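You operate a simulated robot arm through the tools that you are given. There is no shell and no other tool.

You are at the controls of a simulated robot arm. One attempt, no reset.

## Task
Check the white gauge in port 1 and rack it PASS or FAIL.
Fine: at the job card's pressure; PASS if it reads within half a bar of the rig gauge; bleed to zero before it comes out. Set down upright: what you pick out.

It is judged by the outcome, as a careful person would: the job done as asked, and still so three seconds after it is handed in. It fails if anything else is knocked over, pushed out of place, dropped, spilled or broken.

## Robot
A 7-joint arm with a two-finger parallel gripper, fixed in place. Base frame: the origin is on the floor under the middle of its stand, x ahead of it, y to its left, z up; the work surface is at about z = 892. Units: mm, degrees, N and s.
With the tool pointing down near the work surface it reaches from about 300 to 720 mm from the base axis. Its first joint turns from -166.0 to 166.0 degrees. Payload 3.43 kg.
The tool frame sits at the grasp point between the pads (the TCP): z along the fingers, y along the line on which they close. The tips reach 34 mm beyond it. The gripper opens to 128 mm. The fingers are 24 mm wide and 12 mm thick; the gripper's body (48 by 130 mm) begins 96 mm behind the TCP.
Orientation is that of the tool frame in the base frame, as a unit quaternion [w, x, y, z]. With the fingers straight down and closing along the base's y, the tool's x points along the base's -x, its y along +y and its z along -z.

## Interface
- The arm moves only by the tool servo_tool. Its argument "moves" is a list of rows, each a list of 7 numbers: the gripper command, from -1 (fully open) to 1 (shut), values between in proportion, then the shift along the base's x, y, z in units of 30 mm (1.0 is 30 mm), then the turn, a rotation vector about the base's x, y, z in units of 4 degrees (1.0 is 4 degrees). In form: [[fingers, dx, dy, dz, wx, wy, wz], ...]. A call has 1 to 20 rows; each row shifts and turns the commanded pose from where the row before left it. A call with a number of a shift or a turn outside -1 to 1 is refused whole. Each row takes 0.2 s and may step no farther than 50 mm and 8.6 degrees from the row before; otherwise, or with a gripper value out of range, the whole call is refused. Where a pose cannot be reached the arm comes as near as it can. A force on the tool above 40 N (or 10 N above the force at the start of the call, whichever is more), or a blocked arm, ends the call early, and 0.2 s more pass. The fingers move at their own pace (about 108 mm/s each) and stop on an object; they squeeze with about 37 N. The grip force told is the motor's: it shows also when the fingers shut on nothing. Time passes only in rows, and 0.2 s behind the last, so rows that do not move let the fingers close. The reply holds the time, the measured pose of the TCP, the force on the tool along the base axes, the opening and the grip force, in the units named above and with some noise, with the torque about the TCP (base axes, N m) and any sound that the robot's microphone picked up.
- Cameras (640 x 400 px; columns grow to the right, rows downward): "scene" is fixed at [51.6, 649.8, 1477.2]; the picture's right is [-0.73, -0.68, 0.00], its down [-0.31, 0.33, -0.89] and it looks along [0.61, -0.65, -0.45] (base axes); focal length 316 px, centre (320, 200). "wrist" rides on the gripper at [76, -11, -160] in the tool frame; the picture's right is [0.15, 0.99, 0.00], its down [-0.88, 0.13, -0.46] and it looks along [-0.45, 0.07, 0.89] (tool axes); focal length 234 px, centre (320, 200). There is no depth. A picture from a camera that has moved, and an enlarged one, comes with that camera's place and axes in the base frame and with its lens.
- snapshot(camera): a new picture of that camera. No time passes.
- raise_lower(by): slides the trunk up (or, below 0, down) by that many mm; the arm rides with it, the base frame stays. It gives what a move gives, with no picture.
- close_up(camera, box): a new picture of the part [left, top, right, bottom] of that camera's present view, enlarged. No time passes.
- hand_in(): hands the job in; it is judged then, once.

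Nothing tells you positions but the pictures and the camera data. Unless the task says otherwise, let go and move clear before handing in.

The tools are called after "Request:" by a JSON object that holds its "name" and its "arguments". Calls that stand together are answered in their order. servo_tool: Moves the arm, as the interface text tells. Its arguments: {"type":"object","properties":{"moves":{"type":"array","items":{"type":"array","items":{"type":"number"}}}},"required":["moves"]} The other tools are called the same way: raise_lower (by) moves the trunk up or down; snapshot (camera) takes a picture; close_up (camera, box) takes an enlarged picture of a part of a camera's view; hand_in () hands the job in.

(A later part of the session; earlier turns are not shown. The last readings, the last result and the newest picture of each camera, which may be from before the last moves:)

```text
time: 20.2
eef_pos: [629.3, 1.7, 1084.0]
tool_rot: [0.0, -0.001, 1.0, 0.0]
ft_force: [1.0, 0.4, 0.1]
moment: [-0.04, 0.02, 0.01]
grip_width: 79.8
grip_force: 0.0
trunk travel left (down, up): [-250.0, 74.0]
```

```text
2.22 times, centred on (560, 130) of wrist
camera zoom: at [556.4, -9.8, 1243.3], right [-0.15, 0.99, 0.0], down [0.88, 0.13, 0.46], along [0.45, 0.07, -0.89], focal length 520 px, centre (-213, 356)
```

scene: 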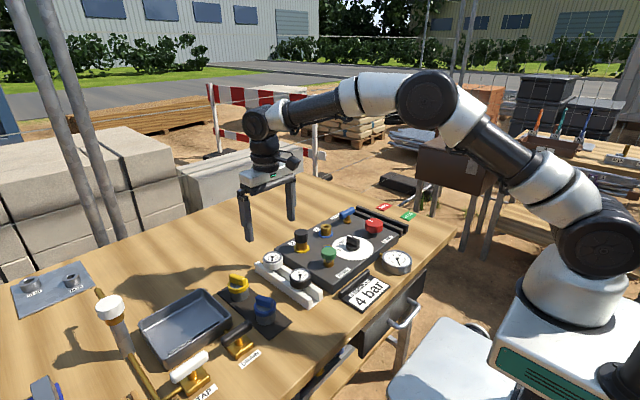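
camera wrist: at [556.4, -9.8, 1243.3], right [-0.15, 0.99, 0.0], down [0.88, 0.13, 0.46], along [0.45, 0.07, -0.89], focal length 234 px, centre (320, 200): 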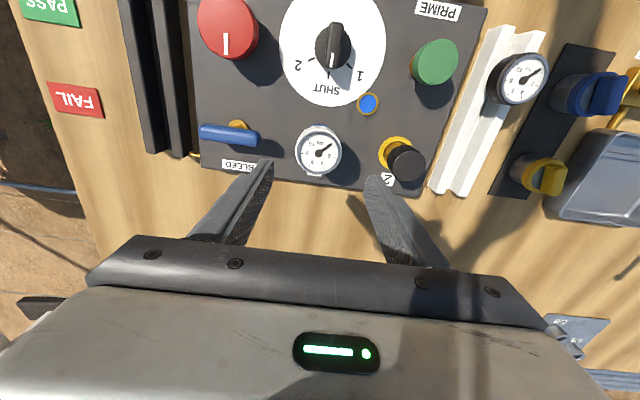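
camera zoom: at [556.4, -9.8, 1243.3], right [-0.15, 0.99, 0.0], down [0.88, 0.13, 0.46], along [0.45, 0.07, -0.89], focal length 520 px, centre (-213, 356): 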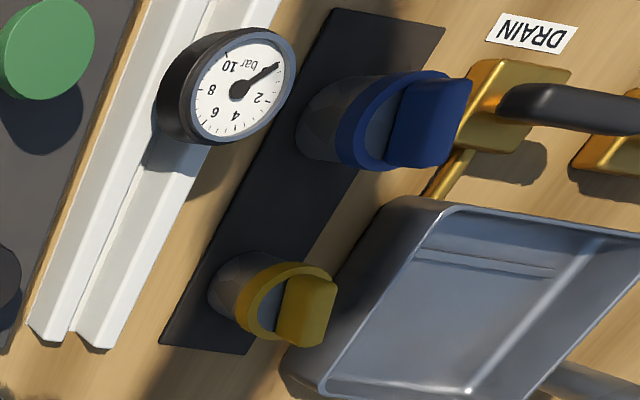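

The selector bar is at about (520.5, 0.5) with its top at z ≈ 937. It points to SHUT, and mark 1 is about 57° toward +y. I'll move above it and check alignment before gripping.

Request:
{"name": "servo_tool", "arguments": {"moves": [[0.22, -0.91, -0.04, 0, 0, 0, 0], [0.22, -0.91, 0, 0, 0, 0, 0], [0.22, -0.91, 0, 0, 0, 0, 0], [0.22, -0.91, 0, 0, 0, 0, 0], [0.22, 0, 0, -0.93, 0, 0, 0], [0.22, 0, 0, -0.93, 0, 0, 0], [0.22, 0, 0, -0.93, 0, 0, 0], [0.22, 0, 0, 0, 0, 0, 0]]}}

Request:
{"name": "snapshot", "arguments": {"camera": "wrist"}}

Request:
{"name": "close_up", "arguments": {"camera": "wrist", "box": [250, 100, 390, 220]}}

Request:
{"name": "close_up", "arguments": {"camera": "scene", "box": [310, 200, 400, 270]}}

```text
time: 22.0
eef_pos: [520.1, 0.8, 1002.3]
tool_rot: [0.0, 0.0, 1.0, 0.0]
ft_force: [0.2, -0.1, 0.6]
moment: [-0.02, 0.0, -0.01]
grip_width: 49.7
grip_force: 0.1
trunk travel left (down, up): [-250.0, 74.0]
```

```text
taken
camera wrist: at [446.8, -10.1, 1161.0], right [-0.15, 0.99, 0.0], down [0.88, 0.13, 0.46], along [0.45, 0.07, -0.89], focal length 234 px, centre (320, 200)
```

wrist: 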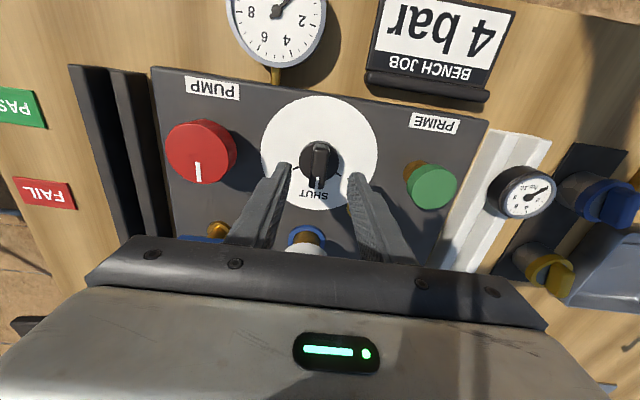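

```text
3.33 times, centred on (320, 160) of wrist
camera zoom: at [446.8, -10.1, 1161.0], right [-0.15, 0.99, 0.0], down [0.88, 0.13, 0.46], along [0.45, 0.07, -0.89], focal length 781 px, centre (320, 333)
```

zoom: 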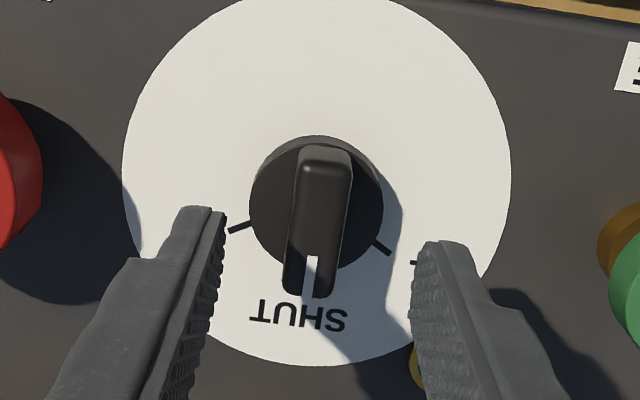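

```text
5.71 times, centred on (355, 235) of scene
camera zoom: at [51.6, 649.8, 1477.2], right [-0.73, -0.68, 0.0], down [-0.31, 0.33, -0.89], along [0.61, -0.65, -0.45], focal length 1804 px, centre (120, 0)
```

zoom: 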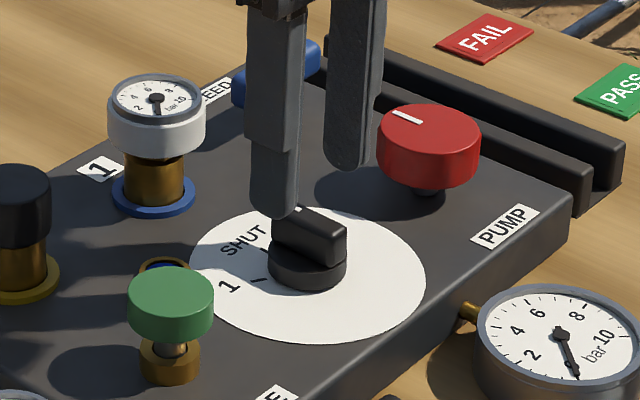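

The bar is centred under the TCP. I'll lower until the tips straddle it, then close.

Request:
{"name": "servo_tool", "arguments": {"moves": [[0.22, 0.01, -0.01, -0.5, 0, 0, 0], [0.22, 0, 0, -0.5, 0, 0, 0], [0.22, 0, 0, -0.43, 0, 0, 0], [0.22, 0, 0, 0, 0, 0, 0]]}}

Request:
{"name": "close_up", "arguments": {"camera": "wrist", "box": [250, 100, 390, 220]}}

Request:
{"name": "close_up", "arguments": {"camera": "scene", "box": [310, 200, 400, 270]}}

```text
time: 23.0
eef_pos: [520.2, -1.7, 956.9]
tool_rot: [0.001, 0.001, 1.0, 0.0]
ft_force: [0.0, -0.6, 1.0]
moment: [0.02, -0.03, -0.01]
grip_width: 49.7
grip_force: 0.0
trunk travel left (down, up): [-250.0, 74.0]
```

```text
3.33 times, centred on (320, 160) of wrist
camera zoom: at [447.4, -12.6, 1117.3], right [-0.15, 0.99, 0.0], down [0.88, 0.13, 0.46], along [0.45, 0.07, -0.89], focal length 781 px, centre (320, 333)
```

zoom: 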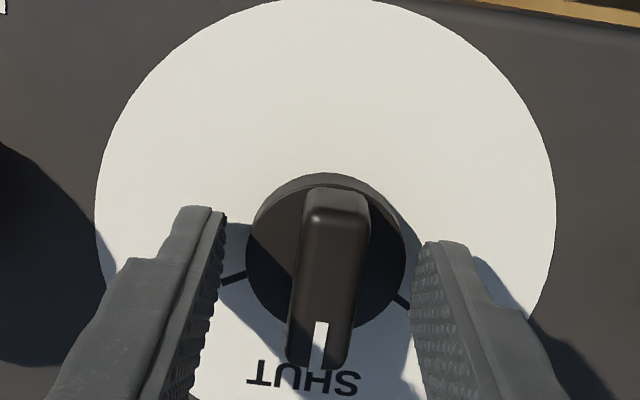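

```text
5.71 times, centred on (355, 235) of scene
camera zoom: at [51.6, 649.8, 1477.2], right [-0.73, -0.68, 0.0], down [-0.31, 0.33, -0.89], along [0.61, -0.65, -0.45], focal length 1804 px, centre (120, 0)
```

zoom: 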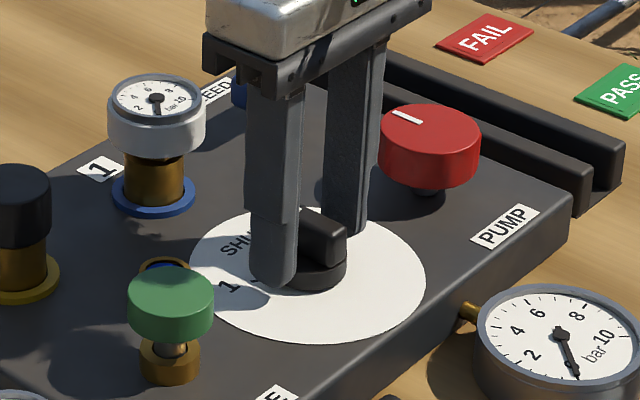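

Request:
{"name": "servo_tool", "arguments": {"moves": [[0.22, 0.01, 0.06, 0, 0, 0, 0], [0.5, 0, 0, 0, 0, 0, 0], [1, 0, 0, 0, 0, 0, 0], [1, 0, 0, 0, 0, 0, 0]]}}

Request:
{"name": "close_up", "arguments": {"camera": "wrist", "box": [250, 100, 390, 220]}}

```text
time: 24.0
eef_pos: [520.9, -0.3, 958.2]
tool_rot: [0.0, 0.001, 1.0, 0.0]
ft_force: [-0.1, 0.4, 0.6]
moment: [-0.06, -0.02, -0.02]
grip_width: 41.7
grip_force: 44.4
trunk travel left (down, up): [-250.0, 74.0]
```

```text
3.33 times, centred on (320, 160) of wrist
camera zoom: at [447.4, -11.2, 1117.2], right [-0.15, 0.99, 0.0], down [0.88, 0.13, 0.46], along [0.45, 0.07, -0.89], focal length 781 px, centre (320, 333)
```

zoom: 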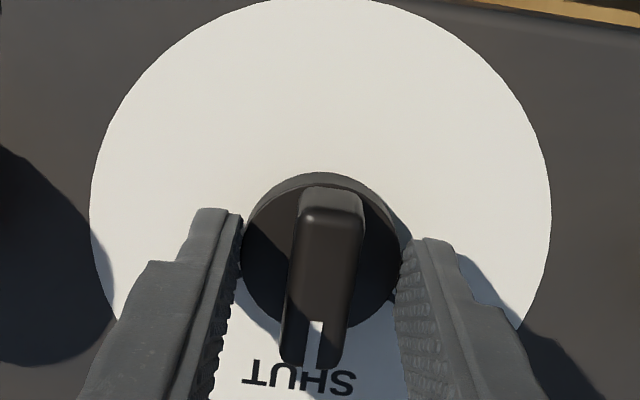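

The fingers met the round base of the selector rather than the bar, at 41.7 mm. I'll open, raise about 6 mm and close again.

Request:
{"name": "servo_tool", "arguments": {"moves": [[0.22, 0, 0, 0, 0, 0, 0], [0.22, 0, 0, 0.2, 0, 0, 0], [0.22, 0, 0, 0, 0, 0, 0], [0.6, 0, 0, 0, 0, 0, 0], [1, 0, 0, 0, 0, 0, 0], [1, 0, 0, 0, 0, 0, 0]]}}

Request:
{"name": "close_up", "arguments": {"camera": "wrist", "box": [250, 100, 390, 220]}}

Request:
{"name": "close_up", "arguments": {"camera": "scene", "box": [310, 200, 400, 270]}}

```text
time: 25.4
eef_pos: [520.1, -0.8, 965.0]
tool_rot: [-0.001, 0.001, 1.0, -0.001]
ft_force: [0.1, 1.3, 0.7]
moment: [0.04, 0.02, -0.03]
grip_width: 15.6
grip_force: 45.1
trunk travel left (down, up): [-250.0, 74.0]
```

```text
3.33 times, centred on (320, 160) of wrist
camera zoom: at [448.0, -11.2, 1122.8], right [-0.15, 0.99, 0.0], down [0.88, 0.13, 0.46], along [0.45, 0.07, -0.89], focal length 781 px, centre (320, 333)
```

zoom: 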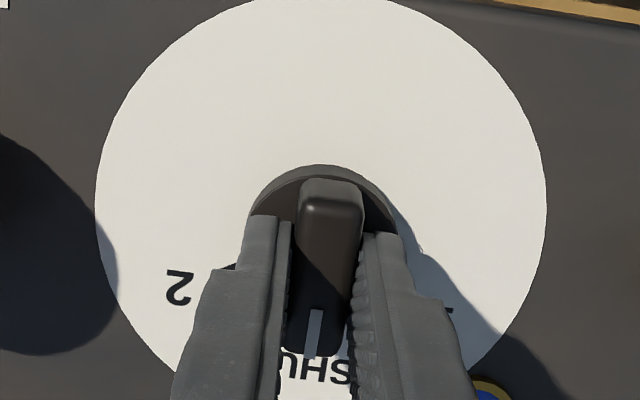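

```text
5.71 times, centred on (355, 235) of scene
camera zoom: at [51.6, 649.8, 1477.2], right [-0.73, -0.68, 0.0], down [-0.31, 0.33, -0.89], along [0.61, -0.65, -0.45], focal length 1804 px, centre (120, 0)
```

zoom: 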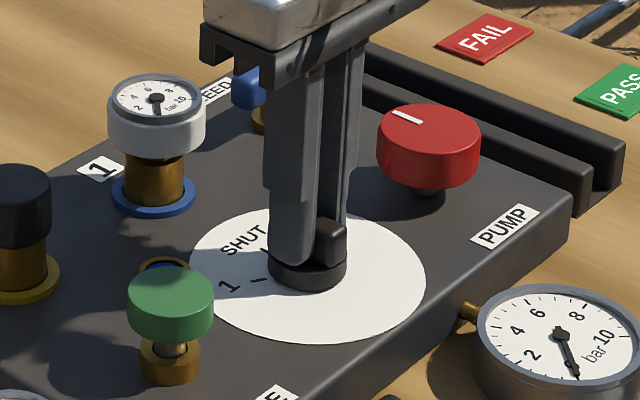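

Gripped on the bar at 15.6 mm. Turning it toward 1 now (+z), half way first.

Request:
{"name": "servo_tool", "arguments": {"moves": [[1, 0, 0, 0, 0, 0, 0.5], [1, 0, 0, 0, 0, 0, 1], [1, 0, 0, 0, 0, 0, 1], [1, 0, 0, 0, 0, 0, 1], [1, 0, 0, 0, 0, 0, 1], [1, 0, 0, 0, 0, 0, 1], [1, 0, 0, 0, 0, 0, 1], [1, 0, 0, 0, 0, 0, 0]]}}

Request:
{"name": "close_up", "arguments": {"camera": "scene", "box": [310, 200, 400, 270]}}

```text
time: 27.2
eef_pos: [520.9, 0.0, 964.6]
tool_rot: [0.001, -0.226, 0.974, 0.0]
ft_force: [10.6, -1.7, -19.3]
moment: [0.35, -1.4, 0.03]
grip_width: 16.0
grip_force: 45.2
trunk travel left (down, up): [-250.0, 74.0]
```

```text
5.71 times, centred on (355, 235) of scene
camera zoom: at [51.6, 649.8, 1477.2], right [-0.73, -0.68, 0.0], down [-0.31, 0.33, -0.89], along [0.61, -0.65, -0.45], focal length 1804 px, centre (120, 0)
```

zoom: 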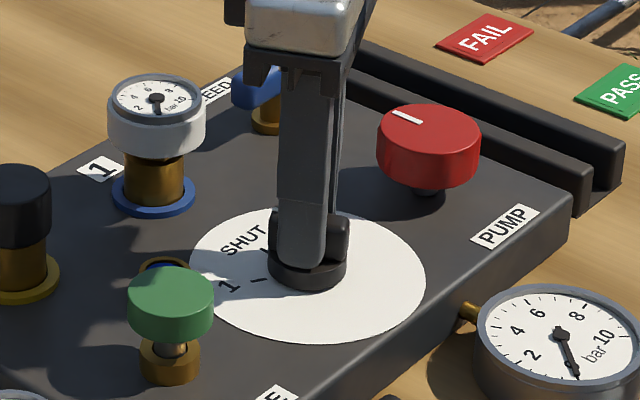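

Request:
{"name": "servo_tool", "arguments": {"moves": [[1, 0.03, 0, -0.05, 0, 0, 0], [1, 0, 0, 0, 0, 0, 0]]}}

```text
time: 27.8
eef_pos: [520.9, 0.6, 963.2]
tool_rot: [0.0, -0.225, 0.974, 0.0]
ft_force: [9.8, -0.8, -6.0]
moment: [-0.27, 0.5, 0.03]
grip_width: 15.8
grip_force: 45.1
trunk travel left (down, up): [-250.0, 74.0]
```

Request:
{"name": "servo_tool", "arguments": {"moves": [[1, 0.02, 0, -0.01, 0, 0, 0.8], [1, 0, 0, 0, 0, 0, 1], [1, 0, 0, 0, 0, 0, 1], [1, 0, 0, 0, 0, 0, 1], [1, 0, 0, 0, 0, 0, 0]]}}

Request:
{"name": "close_up", "arguments": {"camera": "scene", "box": [310, 200, 400, 270]}}

```text
time: 29.0
eef_pos: [520.5, 2.4, 963.5]
tool_rot: [0.001, -0.352, 0.936, -0.001]
ft_force: [0.1, -6.2, 22.3]
moment: [-0.73, 1.07, -0.02]
grip_width: 16.0
grip_force: 44.9
trunk travel left (down, up): [-250.0, 74.0]
```

```text
5.71 times, centred on (355, 235) of scene
camera zoom: at [51.6, 649.8, 1477.2], right [-0.73, -0.68, 0.0], down [-0.31, 0.33, -0.89], along [0.61, -0.65, -0.45], focal length 1804 px, centre (120, 0)
```

zoom: 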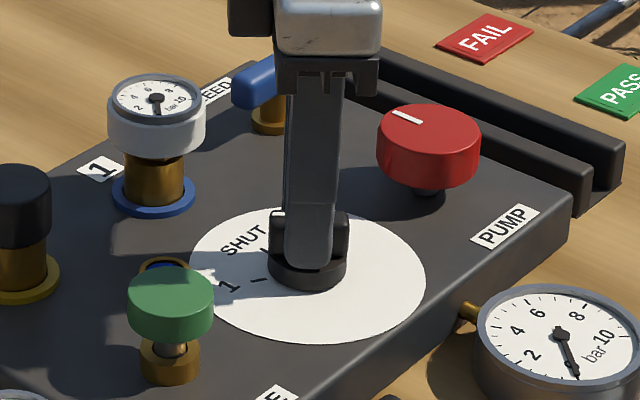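

Request:
{"name": "servo_tool", "arguments": {"moves": [[1, 0, -0.03, 0.05, 0, 0, 0.8], [1, 0, 0, 0, 0, 0, 1], [1, 0, 0, 0, 0, 0, 1], [1, 0, 0, 0, 0, 0, 0.9], [1, 0, 0, 0, 0, 0, 0]]}}

Request:
{"name": "close_up", "arguments": {"camera": "scene", "box": [310, 200, 400, 270]}}

Request:
{"name": "close_up", "arguments": {"camera": "wrist", "box": [240, 80, 400, 220]}}

```text
time: 30.2
eef_pos: [520.4, 0.5, 964.0]
tool_rot: [0.0, -0.47, 0.883, 0.0]
ft_force: [-5.8, -1.1, 9.3]
moment: [1.08, -0.75, 0.04]
grip_width: 16.1
grip_force: 45.3
trunk travel left (down, up): [-250.0, 74.0]
```

```text
5.71 times, centred on (355, 235) of scene
camera zoom: at [51.6, 649.8, 1477.2], right [-0.73, -0.68, 0.0], down [-0.31, 0.33, -0.89], along [0.61, -0.65, -0.45], focal length 1804 px, centre (120, 0)
```

zoom: 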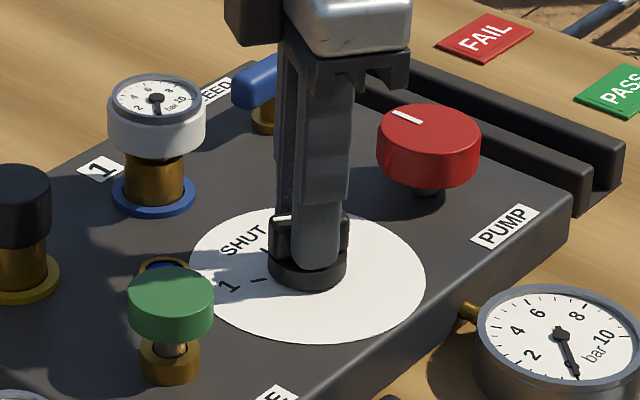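

```text
2.86 times, centred on (320, 150) of wrist
camera zoom: at [490.3, -68.2, 1122.7], right [-0.9, 0.43, 0.0], down [0.38, 0.8, 0.46], along [0.2, 0.41, -0.89], focal length 669 px, centre (320, 343)
```

zoom: 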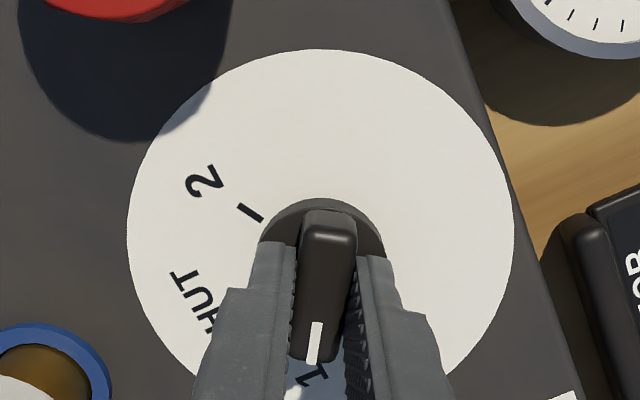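

The pointer is now at about 56°, lined up with the "1". I'll release, rise and check.

Request:
{"name": "servo_tool", "arguments": {"moves": [[0.6, 0, 0, 0, 0, 0, 0], [0.3, 0, 0, 0, 0, 0, 0], [0.22, 0, 0, 0.5, 0, 0, 0], [0.22, 0, 0, 0.8, 0, 0, 0], [0.22, 0, 0, 0.8, 0, 0, 0], [0.22, 0, 0, 0, 0, 0, 0]]}}

Request:
{"name": "close_up", "arguments": {"camera": "scene", "box": [310, 200, 400, 270]}}

Request:
{"name": "snapshot", "arguments": {"camera": "wrist"}}

Request:
{"name": "close_up", "arguments": {"camera": "wrist", "box": [240, 80, 400, 220]}}

```text
time: 31.6
eef_pos: [522.4, 0.4, 1026.1]
tool_rot: [0.001, -0.47, 0.883, 0.0]
ft_force: [0.1, -1.1, 0.1]
moment: [0.02, -0.04, 0.0]
grip_width: 49.5
grip_force: 0.1
trunk travel left (down, up): [-250.0, 74.0]
```

```text
5.71 times, centred on (355, 235) of scene
camera zoom: at [51.6, 649.8, 1477.2], right [-0.73, -0.68, 0.0], down [-0.31, 0.33, -0.89], along [0.61, -0.65, -0.45], focal length 1804 px, centre (120, 0)
```

zoom: 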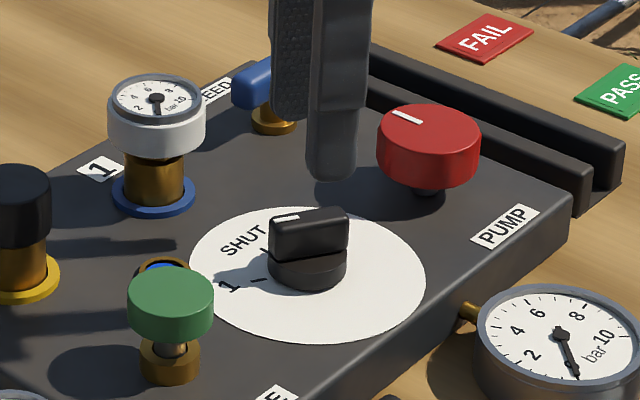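

```text
taken
camera wrist: at [491.5, -69.5, 1185.5], right [-0.9, 0.43, 0.0], down [0.38, 0.8, 0.46], along [0.2, 0.41, -0.89], focal length 234 px, centre (320, 200)
```

wrist: 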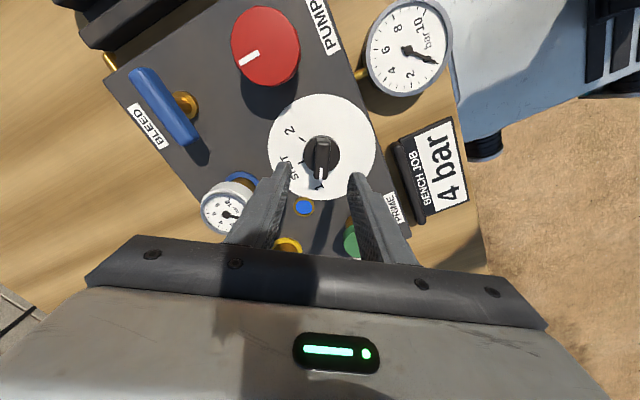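

```text
2.86 times, centred on (320, 150) of wrist
camera zoom: at [491.5, -69.5, 1185.5], right [-0.9, 0.43, 0.0], down [0.38, 0.8, 0.46], along [0.2, 0.41, -0.89], focal length 669 px, centre (320, 343)
```

zoom: 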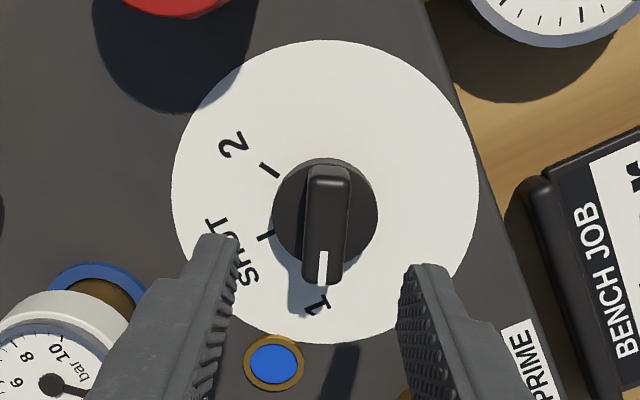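

The bar sits near 56° and the tick looks like 60°. I'll re-grip with the tool turned 4° more so it sits squarely on 1.

Request:
{"name": "servo_tool", "arguments": {"moves": [[0.22, -0.03, 0, -0.8, 0, 0, 1], [0.22, 0, 0, -0.8, 0, 0, 0], [0.22, 0, 0, -0.45, 0, 0, 0], [0.22, 0, 0, 0, 0, 0, 0], [0.6, 0, 0, 0, 0, 0, 0], [1, 0, 0, 0, 0, 0, 0], [1, 0, 0, 0, 0, 0, 0], [1, 0, 0, 0, 0, 0, 0]]}}

```text
time: 33.4
eef_pos: [521.1, 0.9, 963.9]
tool_rot: [0.0, -0.5, 0.866, 0.001]
ft_force: [-6.6, 4.1, -2.6]
moment: [-0.04, 0.02, 0.0]
grip_width: 16.2
grip_force: 45.3
trunk travel left (down, up): [-250.0, 74.0]
```

Request:
{"name": "servo_tool", "arguments": {"moves": [[0.6, 0, 0, 0, 0, 0, 0], [0.3, 0, 0, 0, 0, 0, 0], [0.22, 0, 0, 0.5, 0, 0, 0], [0.22, 0, 0, 0.8, 0, 0, 0], [0.22, 0, 0, 1, 0, 0, 0], [0.22, 0, 0, 1, 0, 0, 0], [0.22, 0, 0, 0, 0, 0, 0]]}}

Request:
{"name": "close_up", "arguments": {"camera": "scene", "box": [310, 200, 400, 270]}}

Request:
{"name": "close_up", "arguments": {"camera": "wrist", "box": [240, 60, 400, 200]}}

```text
time: 35.0
eef_pos: [517.8, 1.4, 1066.5]
tool_rot: [0.001, -0.5, 0.866, 0.001]
ft_force: [-0.7, -0.9, 0.6]
moment: [0.01, 0.05, -0.01]
grip_width: 49.9
grip_force: 0.0
trunk travel left (down, up): [-250.0, 74.0]
```

```text
5.71 times, centred on (355, 235) of scene
camera zoom: at [51.6, 649.8, 1477.2], right [-0.73, -0.68, 0.0], down [-0.31, 0.33, -0.89], along [0.61, -0.65, -0.45], focal length 1804 px, centre (120, 0)
```

zoom: 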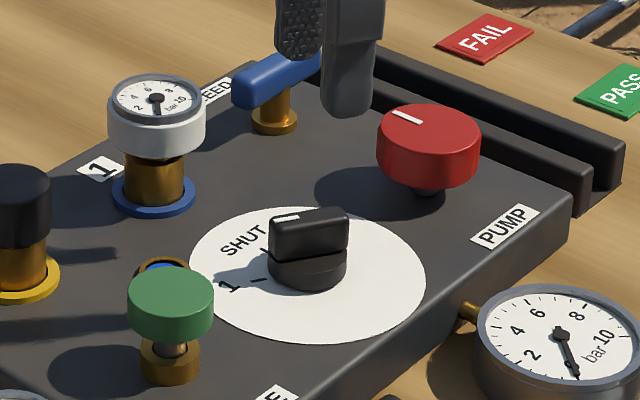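

```text
2.86 times, centred on (320, 130) of wrist
camera zoom: at [491.4, -70.3, 1224.5], right [-0.93, 0.37, 0.0], down [0.33, 0.83, 0.46], along [0.17, 0.42, -0.89], focal length 669 px, centre (320, 400)
```

zoom: 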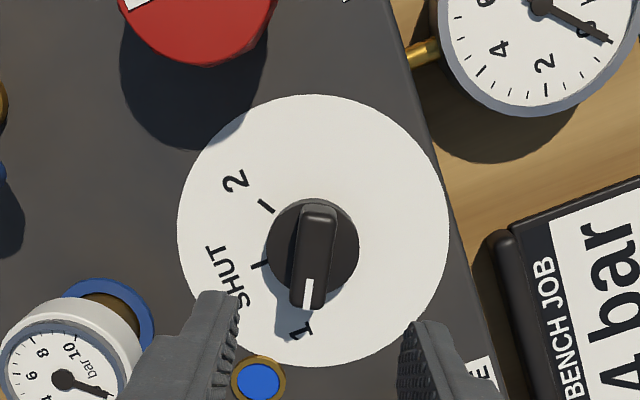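

The selector now points at 1. Next is PRIME: its green cap is at about (520.5, 111.4), top z ≈ 954. I'll square the tool up, shut the fingers and hover over it.

Request:
{"name": "servo_tool", "arguments": {"moves": [[1, 0.01, 0.245, -0.04, 0, 0, -1], [1, 0.01, 0.245, -0.04, 0, 0, -1], [1, 0.01, 0.245, -0.04, 0, 0, -1], [1, 0.01, 0.245, -0.04, 0, 0, -1], [1, 0.01, 0.245, -0.04, 0, 0, -1], [1, 0.01, 0.245, -0.04, 0, 0, -1], [1, 0, 0.245, -0.04, 0, 0, -1], [1, 0, 0.245, -0.04, 0, 0, -1], [1, 0, 0.245, -0.04, 0, 0, -1], [1, 0, 0.245, -0.04, 0, 0, -1], [1, 0, 0.245, -0.04, 0, 0, -1], [1, 0, 0.245, -0.04, 0, 0, -1], [1, 0, 0.245, -0.04, 0, 0, -1], [1, 0, 0.245, -0.04, 0, 0, -1], [1, 0, 0.245, -0.04, 0, 0, -1], [1, 0, 0, 0, 0, 0, 0]]}}

Request:
{"name": "snapshot", "arguments": {"camera": "wrist"}}

Request:
{"name": "close_up", "arguments": {"camera": "scene", "box": [270, 180, 430, 290]}}

```text
time: 38.4
eef_pos: [521.1, 109.4, 1047.7]
tool_rot: [-0.001, 0.001, 1.0, 0.0]
ft_force: [0.9, -1.0, 0.0]
moment: [-0.02, -0.01, 0.0]
grip_width: 0.2
grip_force: 32.9
trunk travel left (down, up): [-250.0, 74.0]
```

```text
taken
camera wrist: at [448.8, 98.5, 1206.0], right [-0.15, 0.99, 0.0], down [0.88, 0.13, 0.46], along [0.45, 0.07, -0.89], focal length 234 px, centre (320, 200)
```

wrist: 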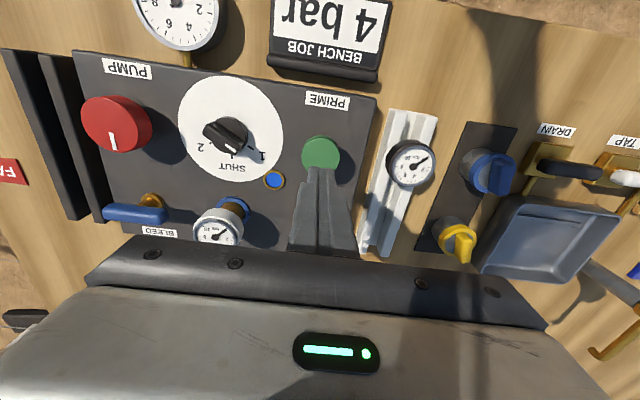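

```text
3.64 times, centred on (350, 235) of scene
camera zoom: at [51.6, 649.8, 1477.2], right [-0.73, -0.68, 0.0], down [-0.31, 0.33, -0.89], along [0.61, -0.65, -0.45], focal length 1148 px, centre (211, 73)
```

zoom: 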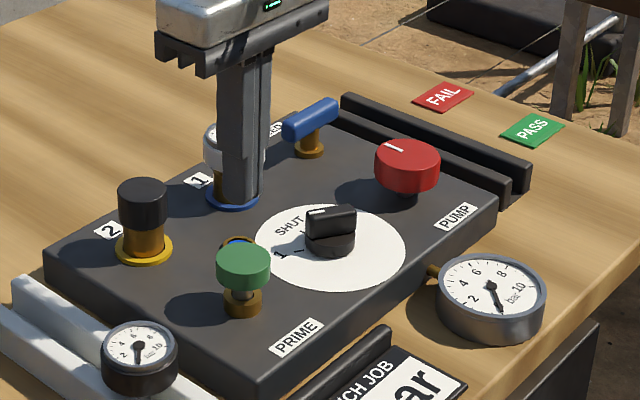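

Request:
{"name": "servo_tool", "arguments": {"moves": [[1, -0.04, 0.05, -0.8, 0, 0, 0], [1, 0, 0, -0.7, 0, 0, 0], [1, 0, 0, -0.2, 0, 0, 0], [1, 0, 0, 0, 0, 0, 0]]}}

Request:
{"name": "close_up", "arguments": {"camera": "wrist", "box": [250, 100, 390, 260]}}

Request:
{"name": "close_up", "arguments": {"camera": "scene", "box": [290, 210, 380, 290]}}

```text
time: 39.4
eef_pos: [520.1, 110.4, 999.1]
tool_rot: [0.001, 0.0, 1.0, 0.0]
ft_force: [0.9, 0.1, -0.4]
moment: [0.01, 0.0, 0.01]
grip_width: 0.2
grip_force: 33.1
trunk travel left (down, up): [-250.0, 74.0]
```

```text
2.50 times, centred on (320, 180) of wrist
camera zoom: at [447.6, 100.0, 1156.3], right [-0.15, 0.99, 0.0], down [0.88, 0.13, 0.46], along [0.45, 0.07, -0.89], focal length 585 px, centre (320, 250)
```

zoom: 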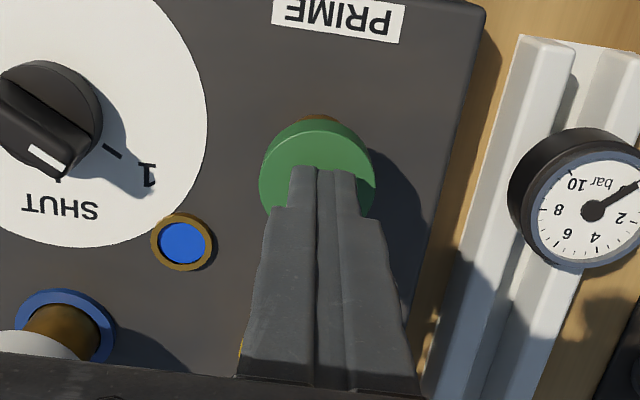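

```text
5.00 times, centred on (335, 250) of scene
camera zoom: at [51.6, 649.8, 1477.2], right [-0.73, -0.68, 0.0], down [-0.31, 0.33, -0.89], along [0.61, -0.65, -0.45], focal length 1578 px, centre (245, -50)
```

zoom: 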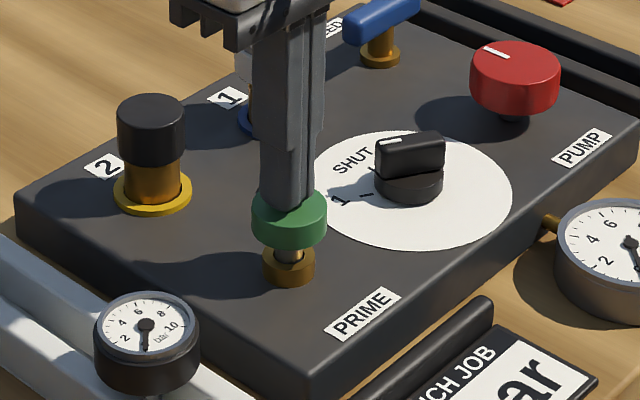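

Request:
{"name": "close_up", "arguments": {"camera": "wrist", "box": [180, 110, 270, 190]}}

Request:
{"name": "close_up", "arguments": {"camera": "scene", "box": [330, 225, 380, 265]}}

```text
5.00 times, centred on (225, 150) of wrist
camera zoom: at [447.6, 100.0, 1156.3], right [-0.15, 0.99, 0.0], down [0.88, 0.13, 0.46], along [0.45, 0.07, -0.89], focal length 1171 px, centre (795, 450)
```

zoom: 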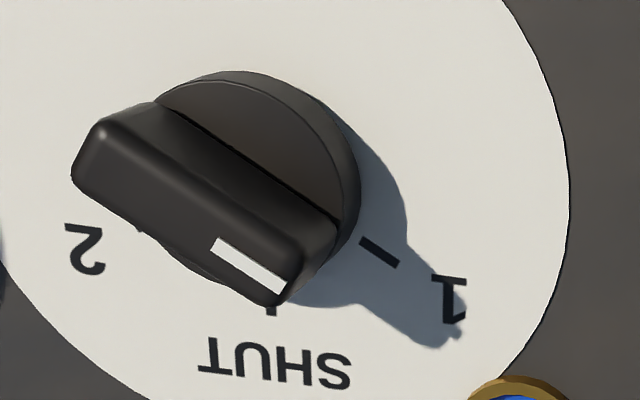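

```text
10.00 times, centred on (355, 245) of scene
camera zoom: at [51.6, 649.8, 1477.2], right [-0.73, -0.68, 0.0], down [-0.31, 0.33, -0.89], along [0.61, -0.65, -0.45], focal length 3157 px, centre (-30, -250)
```

zoom: 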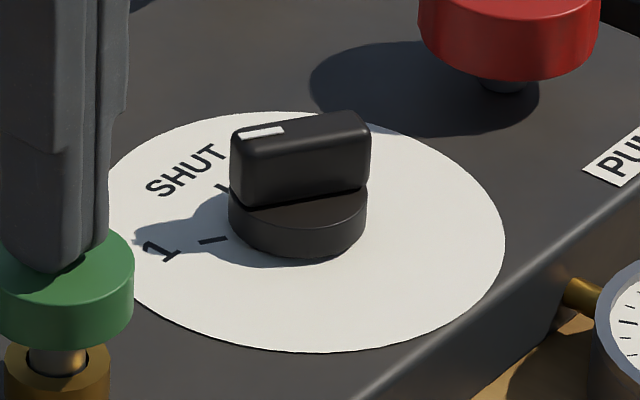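

The selector bar is squarely on 1. Now I'll press PRIME slowly while watching force and sound.

Request:
{"name": "servo_tool", "arguments": {"moves": [[1, 0, 0, -0.15, 0, 0, 0], [1, 0, 0, -0.15, 0, 0, 0], [1, 0, 0, -0.1, 0, 0, 0], [1, 0, 0, 0, 0, 0, 0]]}}

```text
time: 40.4
eef_pos: [520.7, 109.9, 983.6]
tool_rot: [0.0, -0.001, 1.0, 0.0]
ft_force: [-1.7, 1.5, 3.5]
moment: [0.05, 0.07, -0.01]
grip_width: 0.1
grip_force: 33.3
trunk travel left (down, up): [-250.0, 74.0]
```

Request:
{"name": "servo_tool", "arguments": {"moves": [[1, 0, 0, -0.1, 0, 0, 0], [1, 0, 0, -0.1, 0, 0, 0], [1, 0, 0, 0, 0, 0, 0]]}}

Request:
{"name": "close_up", "arguments": {"camera": "scene", "box": [290, 210, 430, 290]}}

Request:
{"name": "close_up", "arguments": {"camera": "wrist", "box": [180, 0, 390, 260]}}

```text
time: 41.2
eef_pos: [522.2, 110.3, 977.0]
tool_rot: [0.001, 0.0, 1.0, 0.0]
ft_force: [-0.7, -3.6, 13.3]
moment: [-0.08, 0.09, 0.09]
grip_width: 0.1
grip_force: 32.9
trunk travel left (down, up): [-250.0, 74.0]
```

```text
4.57 times, centred on (360, 250) of scene
camera zoom: at [51.6, 649.8, 1477.2], right [-0.73, -0.68, 0.0], down [-0.31, 0.33, -0.89], along [0.61, -0.65, -0.45], focal length 1443 px, centre (137, -29)
```

zoom: 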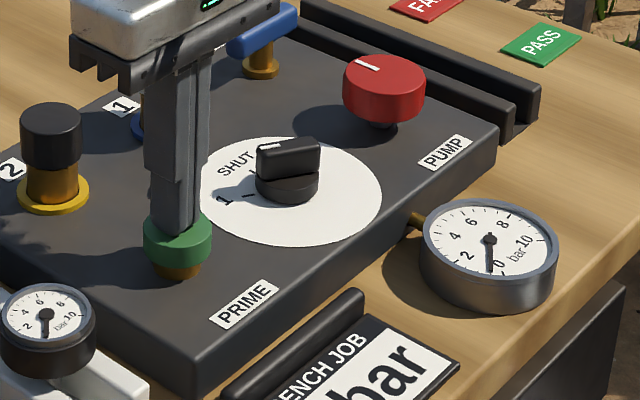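

```text
1.54 times, centred on (285, 130) of wrist
camera zoom: at [447.5, 99.6, 1137.4], right [-0.15, 0.99, 0.0], down [0.88, 0.13, 0.46], along [0.45, 0.07, -0.89], focal length 360 px, centre (374, 308)
```

zoom: 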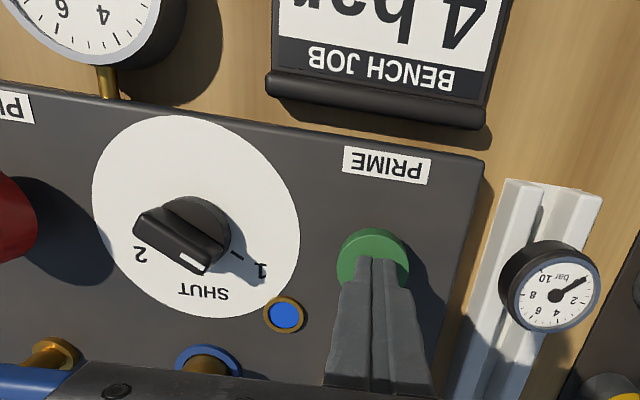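

Pressing PRIME nudged the rig gauge up from zero. I'll press a little further and watch the needle.

Request:
{"name": "servo_tool", "arguments": {"moves": [[1, 0, 0, -0.1, 0, 0, 0], [1, 0, 0, 0, 0, 0, 0]]}}

Request:
{"name": "close_up", "arguments": {"camera": "scene", "box": [370, 240, 420, 280]}}

Request:
{"name": "close_up", "arguments": {"camera": "scene", "box": [290, 210, 350, 280]}}

```text
time: 41.8
eef_pos: [521.2, 111.8, 978.9]
tool_rot: [0.004, 0.0, 1.0, 0.001]
ft_force: [-3.2, -1.8, 39.7]
moment: [-0.06, 0.31, -0.05]
grip_width: 0.0
grip_force: 32.4
trunk travel left (down, up): [-250.0, 74.0]
```

```text
10.00 times, centred on (395, 260) of scene
camera zoom: at [51.6, 649.8, 1477.2], right [-0.73, -0.68, 0.0], down [-0.31, 0.33, -0.89], along [0.61, -0.65, -0.45], focal length 3157 px, centre (-430, -400)
```

zoom: 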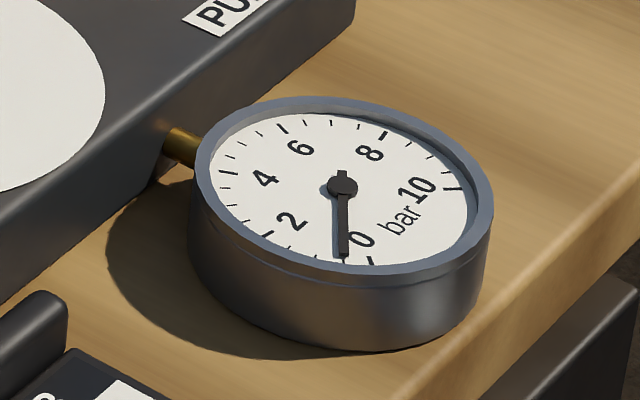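

```text
5.71 times, centred on (320, 245) of scene
camera zoom: at [51.6, 649.8, 1477.2], right [-0.73, -0.68, 0.0], down [-0.31, 0.33, -0.89], along [0.61, -0.65, -0.45], focal length 1804 px, centre (320, -57)
```

zoom: 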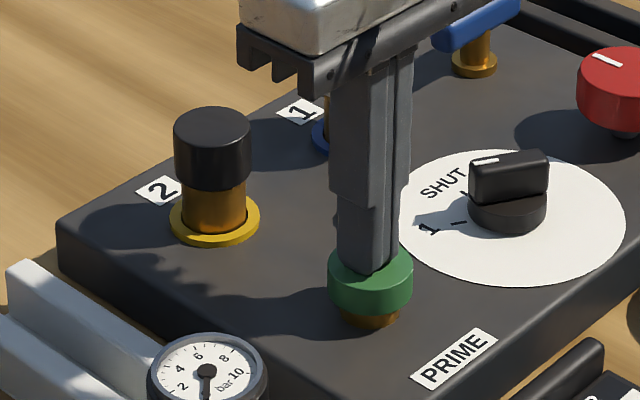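

PRIME has bottomed out, and the rig gauge reads about 0.5 bar. I'll release it and see whether the pressure holds.

Request:
{"name": "servo_tool", "arguments": {"moves": [[1, 0, 0, 0.3, 0, 0, 0], [1, 0, 0, 0.4, 0, 0, 0], [1, 0, 0, 0.5, 0, 0, 0], [1, 0, 0, 0, 0, 0, 0]]}}

Request:
{"name": "close_up", "arguments": {"camera": "scene", "box": [370, 240, 420, 280]}}

Request:
{"name": "close_up", "arguments": {"camera": "scene", "box": [290, 190, 380, 280]}}

Request:
{"name": "snapshot", "arguments": {"camera": "wrist"}}

```text
time: 42.8
eef_pos: [519.1, 108.3, 1008.6]
tool_rot: [-0.001, 0.0, 1.0, 0.0]
ft_force: [0.0, 1.0, 0.5]
moment: [0.01, 0.03, -0.03]
grip_width: 0.4
grip_force: 33.0
trunk travel left (down, up): [-250.0, 74.0]
```

```text
10.00 times, centred on (395, 260) of scene
camera zoom: at [51.6, 649.8, 1477.2], right [-0.73, -0.68, 0.0], down [-0.31, 0.33, -0.89], along [0.61, -0.65, -0.45], focal length 3157 px, centre (-430, -400)
```

zoom: 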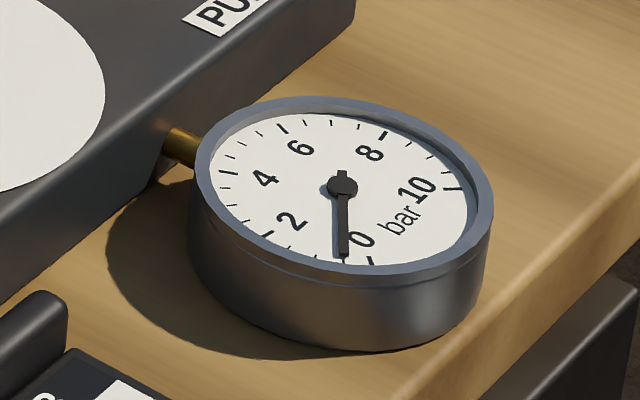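

```text
4.44 times, centred on (335, 235) of scene
camera zoom: at [51.6, 649.8, 1477.2], right [-0.73, -0.68, 0.0], down [-0.31, 0.33, -0.89], along [0.61, -0.65, -0.45], focal length 1403 px, centre (253, 44)
```

zoom: 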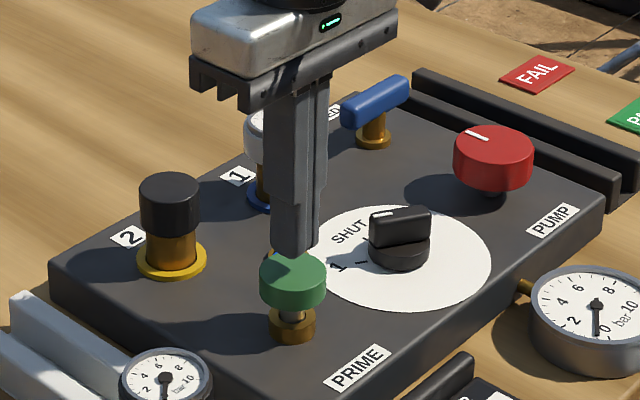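

```text
taken
camera wrist: at [447.0, 98.0, 1169.0], right [-0.15, 0.99, 0.0], down [0.88, 0.13, 0.45], along [0.45, 0.07, -0.89], focal length 234 px, centre (320, 200)
```

wrist: 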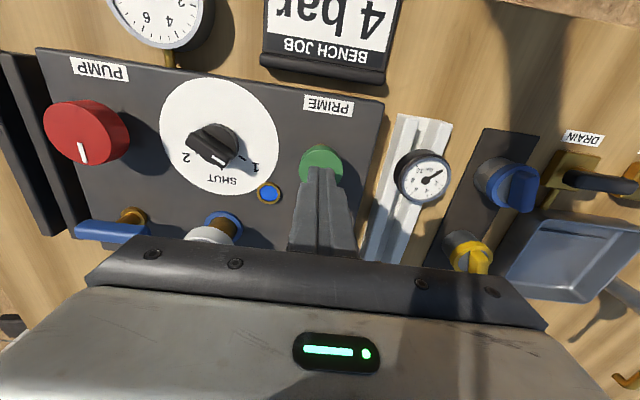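

The pressure holds at 0.5 bar, so the bleed is shut and the system is primed. Now the PUMP knob: red, at about (521, -109.5), top z ≈ 955, about 57 mm across. I'll move above it.

Request:
{"name": "servo_tool", "arguments": {"moves": [[1, 0, 0, 1, 0, 0, 0], [-0.25, 0.01, -0.91, 0.2, 0, 0, 0], [-0.25, 0.01, -0.91, 0, 0, 0, 0], [-0.25, 0.01, -0.91, 0, 0, 0, 0], [-0.25, 0.01, -0.91, 0, 0, 0, 0], [-0.25, 0.01, -0.91, 0, 0, 0, 0], [-0.25, 0, -0.91, 0, 0, 0, 0], [-0.25, 0, -0.91, 0, 0, 0, 0], [-0.25, 0, -0.91, 0, 0, 0, 0], [-0.25, 0, 0, -0.8, 0, 0, 0], [-0.25, 0, 0, 0, 0, 0, 0]]}}

Request:
{"name": "snapshot", "arguments": {"camera": "wrist"}}

Request:
{"name": "close_up", "arguments": {"camera": "wrist", "box": [250, 100, 390, 220]}}

Request:
{"name": "close_up", "arguments": {"camera": "scene", "box": [340, 170, 430, 260]}}

```text
time: 45.2
eef_pos: [524.3, -108.1, 1021.9]
tool_rot: [0.0, 0.0, 1.0, 0.0]
ft_force: [0.5, 0.5, 0.9]
moment: [0.0, 0.01, 0.02]
grip_width: 80.0
grip_force: 0.0
trunk travel left (down, up): [-250.0, 74.0]
```

```text
taken
camera wrist: at [450.1, -119.5, 1182.0], right [-0.15, 0.99, 0.0], down [0.88, 0.13, 0.46], along [0.45, 0.07, -0.89], focal length 234 px, centre (320, 200)
```

wrist: 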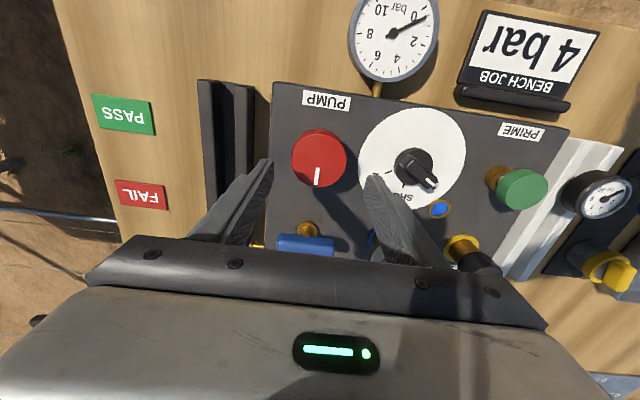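

```text
3.33 times, centred on (320, 160) of wrist
camera zoom: at [450.1, -119.5, 1182.0], right [-0.15, 0.99, 0.0], down [0.88, 0.13, 0.46], along [0.45, 0.07, -0.89], focal length 781 px, centre (320, 333)
```

zoom: 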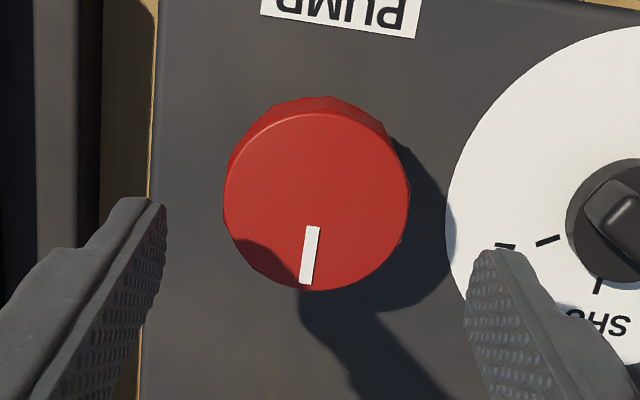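

```text
4.44 times, centred on (385, 215) of scene
camera zoom: at [51.6, 649.8, 1477.2], right [-0.73, -0.68, 0.0], down [-0.31, 0.33, -0.89], along [0.61, -0.65, -0.45], focal length 1403 px, centre (31, 133)
```

zoom: 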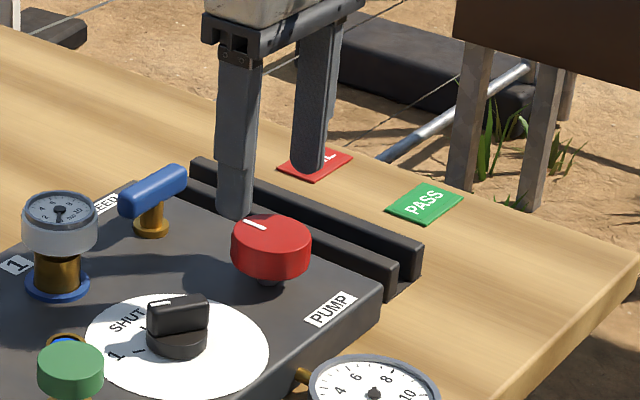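

Request:
{"name": "servo_tool", "arguments": {"moves": [[-0.25, -0.1, -0.04, -0.7, 0, 0, 0], [-0.25, 0, 0, -0.7, 0, 0, 0], [-0.25, 0, 0, -0.33, 0, 0, 0], [-0.25, 0, 0, 0, 0, 0, 0]]}}

Request:
{"name": "close_up", "arguments": {"camera": "wrist", "box": [250, 100, 390, 220]}}

Request:
{"name": "close_up", "arguments": {"camera": "scene", "box": [340, 170, 430, 260]}}

```text
time: 46.2
eef_pos: [519.4, -109.5, 969.6]
tool_rot: [0.0, 0.0, 1.0, 0.002]
ft_force: [0.3, -0.3, -0.4]
moment: [-0.01, -0.04, -0.04]
grip_width: 80.0
grip_force: 0.1
trunk travel left (down, up): [-250.0, 74.0]
```

```text
3.33 times, centred on (320, 160) of wrist
camera zoom: at [445.8, -121.4, 1128.9], right [-0.15, 0.99, 0.0], down [0.88, 0.13, 0.46], along [0.45, 0.07, -0.89], focal length 781 px, centre (320, 333)
```

zoom: 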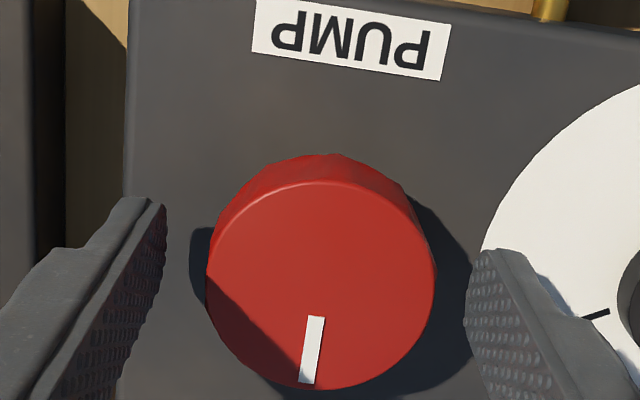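

```text
4.44 times, centred on (385, 215) of scene
camera zoom: at [51.6, 649.8, 1477.2], right [-0.73, -0.68, 0.0], down [-0.31, 0.33, -0.89], along [0.61, -0.65, -0.45], focal length 1403 px, centre (31, 133)
```

zoom: 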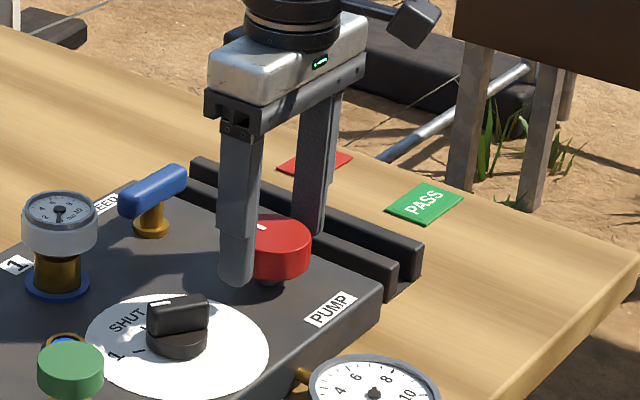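

Centred on the red knob. I'll grip it and turn 16° clockwise as a test, then read the gauge.

Request:
{"name": "servo_tool", "arguments": {"moves": [[0, 0, 0, 0, 0, 0, 0], [1, 0, 0, 0, 0, 0, 0], [1, 0, 0, 0, 0, 0, 0], [1, 0, 0, 0, 0, 0, -1], [1, 0, 0, 0, 0, 0, -1], [1, 0, 0, 0, 0, 0, -1], [1, 0, 0, 0, 0, 0, -1], [1, 0, 0, 0, 0, 0, 0]]}}

Request:
{"name": "close_up", "arguments": {"camera": "scene", "box": [370, 240, 420, 280]}}

Request:
{"name": "close_up", "arguments": {"camera": "scene", "box": [310, 190, 420, 260]}}

```text
time: 48.0
eef_pos: [519.3, -108.5, 969.7]
tool_rot: [0.0, 0.14, 0.99, 0.0]
ft_force: [0.3, -5.7, -13.5]
moment: [0.25, -0.34, -0.01]
grip_width: 55.7
grip_force: 44.6
trunk travel left (down, up): [-250.0, 74.0]
```

```text
10.00 times, centred on (395, 260) of scene
camera zoom: at [51.6, 649.8, 1477.2], right [-0.73, -0.68, 0.0], down [-0.31, 0.33, -0.89], along [0.61, -0.65, -0.45], focal length 3157 px, centre (-430, -400)
```

zoom: 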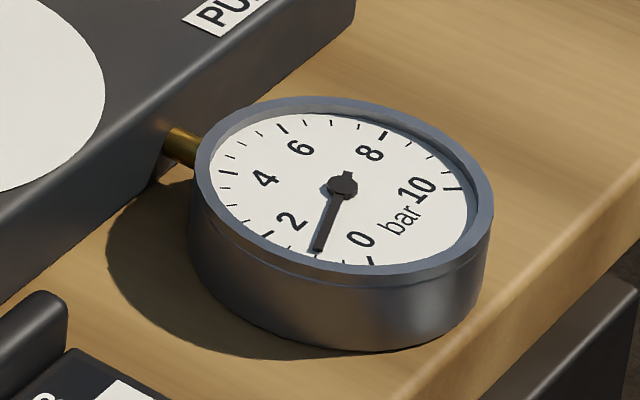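

```text
5.71 times, centred on (365, 225) of scene
camera zoom: at [51.6, 649.8, 1477.2], right [-0.73, -0.68, 0.0], down [-0.31, 0.33, -0.89], along [0.61, -0.65, -0.45], focal length 1804 px, centre (63, 57)
```

zoom: 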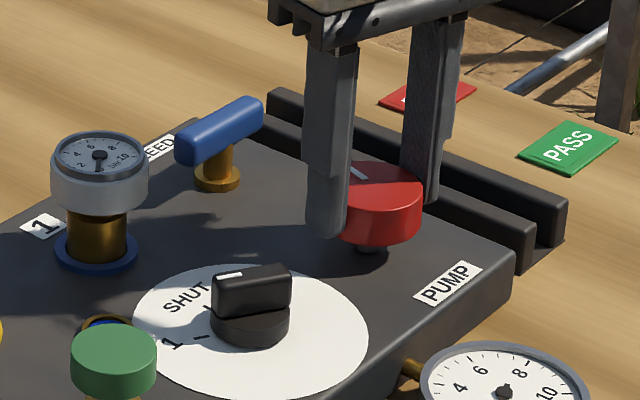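

16° clockwise raised the rig gauge from 0.5 to about 1.0 bar. I'll check the white gauge, then continue.

Request:
{"name": "close_up", "arguments": {"camera": "scene", "box": [310, 205, 350, 240]}}

Request:
{"name": "servo_tool", "arguments": {"moves": [[1, 0, 0.02, -0.03, 0, 0, -1], [1, 0, 0, 0, 0, 0, -1], [1, 0, 0, 0, 0, 0, -1], [1, 0, 0, 0, 0, 0, -1], [1, 0, 0, 0, 0, 0, -1], [1, 0, 0, 0, 0, 0, -1], [1, 0, 0, 0, 0, 0, 0]]}}

Request:
{"name": "close_up", "arguments": {"camera": "scene", "box": [370, 240, 420, 280]}}

Request:
{"name": "close_up", "arguments": {"camera": "scene", "box": [310, 205, 350, 240]}}

```text
11.43 times, centred on (330, 222) of scene
camera zoom: at [51.6, 649.8, 1477.2], right [-0.73, -0.68, 0.0], down [-0.31, 0.33, -0.89], along [0.61, -0.65, -0.45], focal length 3608 px, centre (206, -57)
```

zoom: 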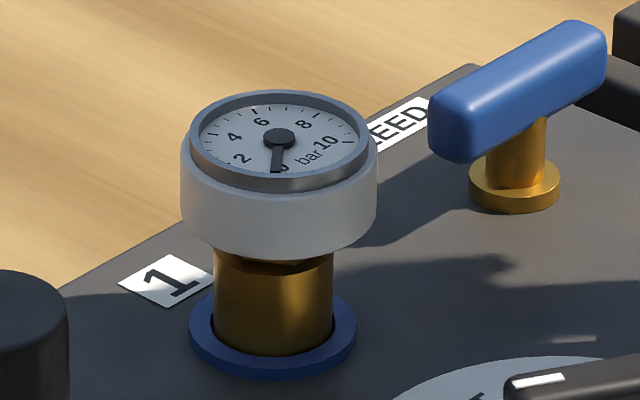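

```text
time: 49.6
eef_pos: [519.2, -108.9, 970.3]
tool_rot: [0.001, 0.343, 0.939, -0.001]
ft_force: [3.4, -15.0, 4.2]
moment: [-1.26, 0.5, 0.0]
grip_width: 55.4
grip_force: 44.7
trunk travel left (down, up): [-250.0, 74.0]
```

```text
10.00 times, centred on (395, 260) of scene
camera zoom: at [51.6, 649.8, 1477.2], right [-0.73, -0.68, 0.0], down [-0.31, 0.33, -0.89], along [0.61, -0.65, -0.45], focal length 3157 px, centre (-430, -400)
```

zoom: 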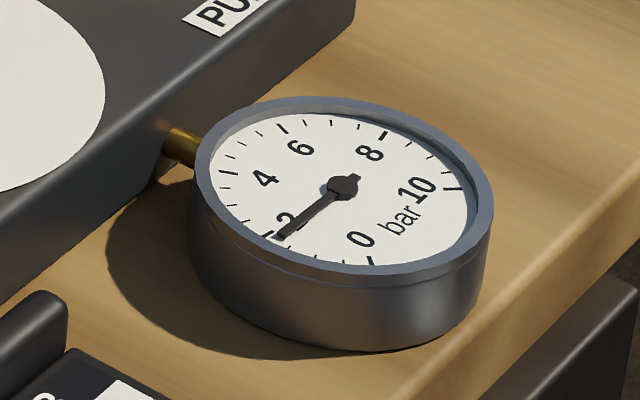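

```text
11.43 times, centred on (330, 222) of scene
camera zoom: at [51.6, 649.8, 1477.2], right [-0.73, -0.68, 0.0], down [-0.31, 0.33, -0.89], along [0.61, -0.65, -0.45], focal length 3608 px, centre (206, -57)
```

zoom: 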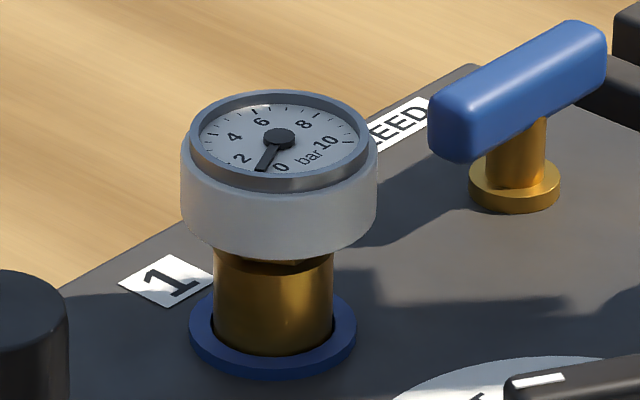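

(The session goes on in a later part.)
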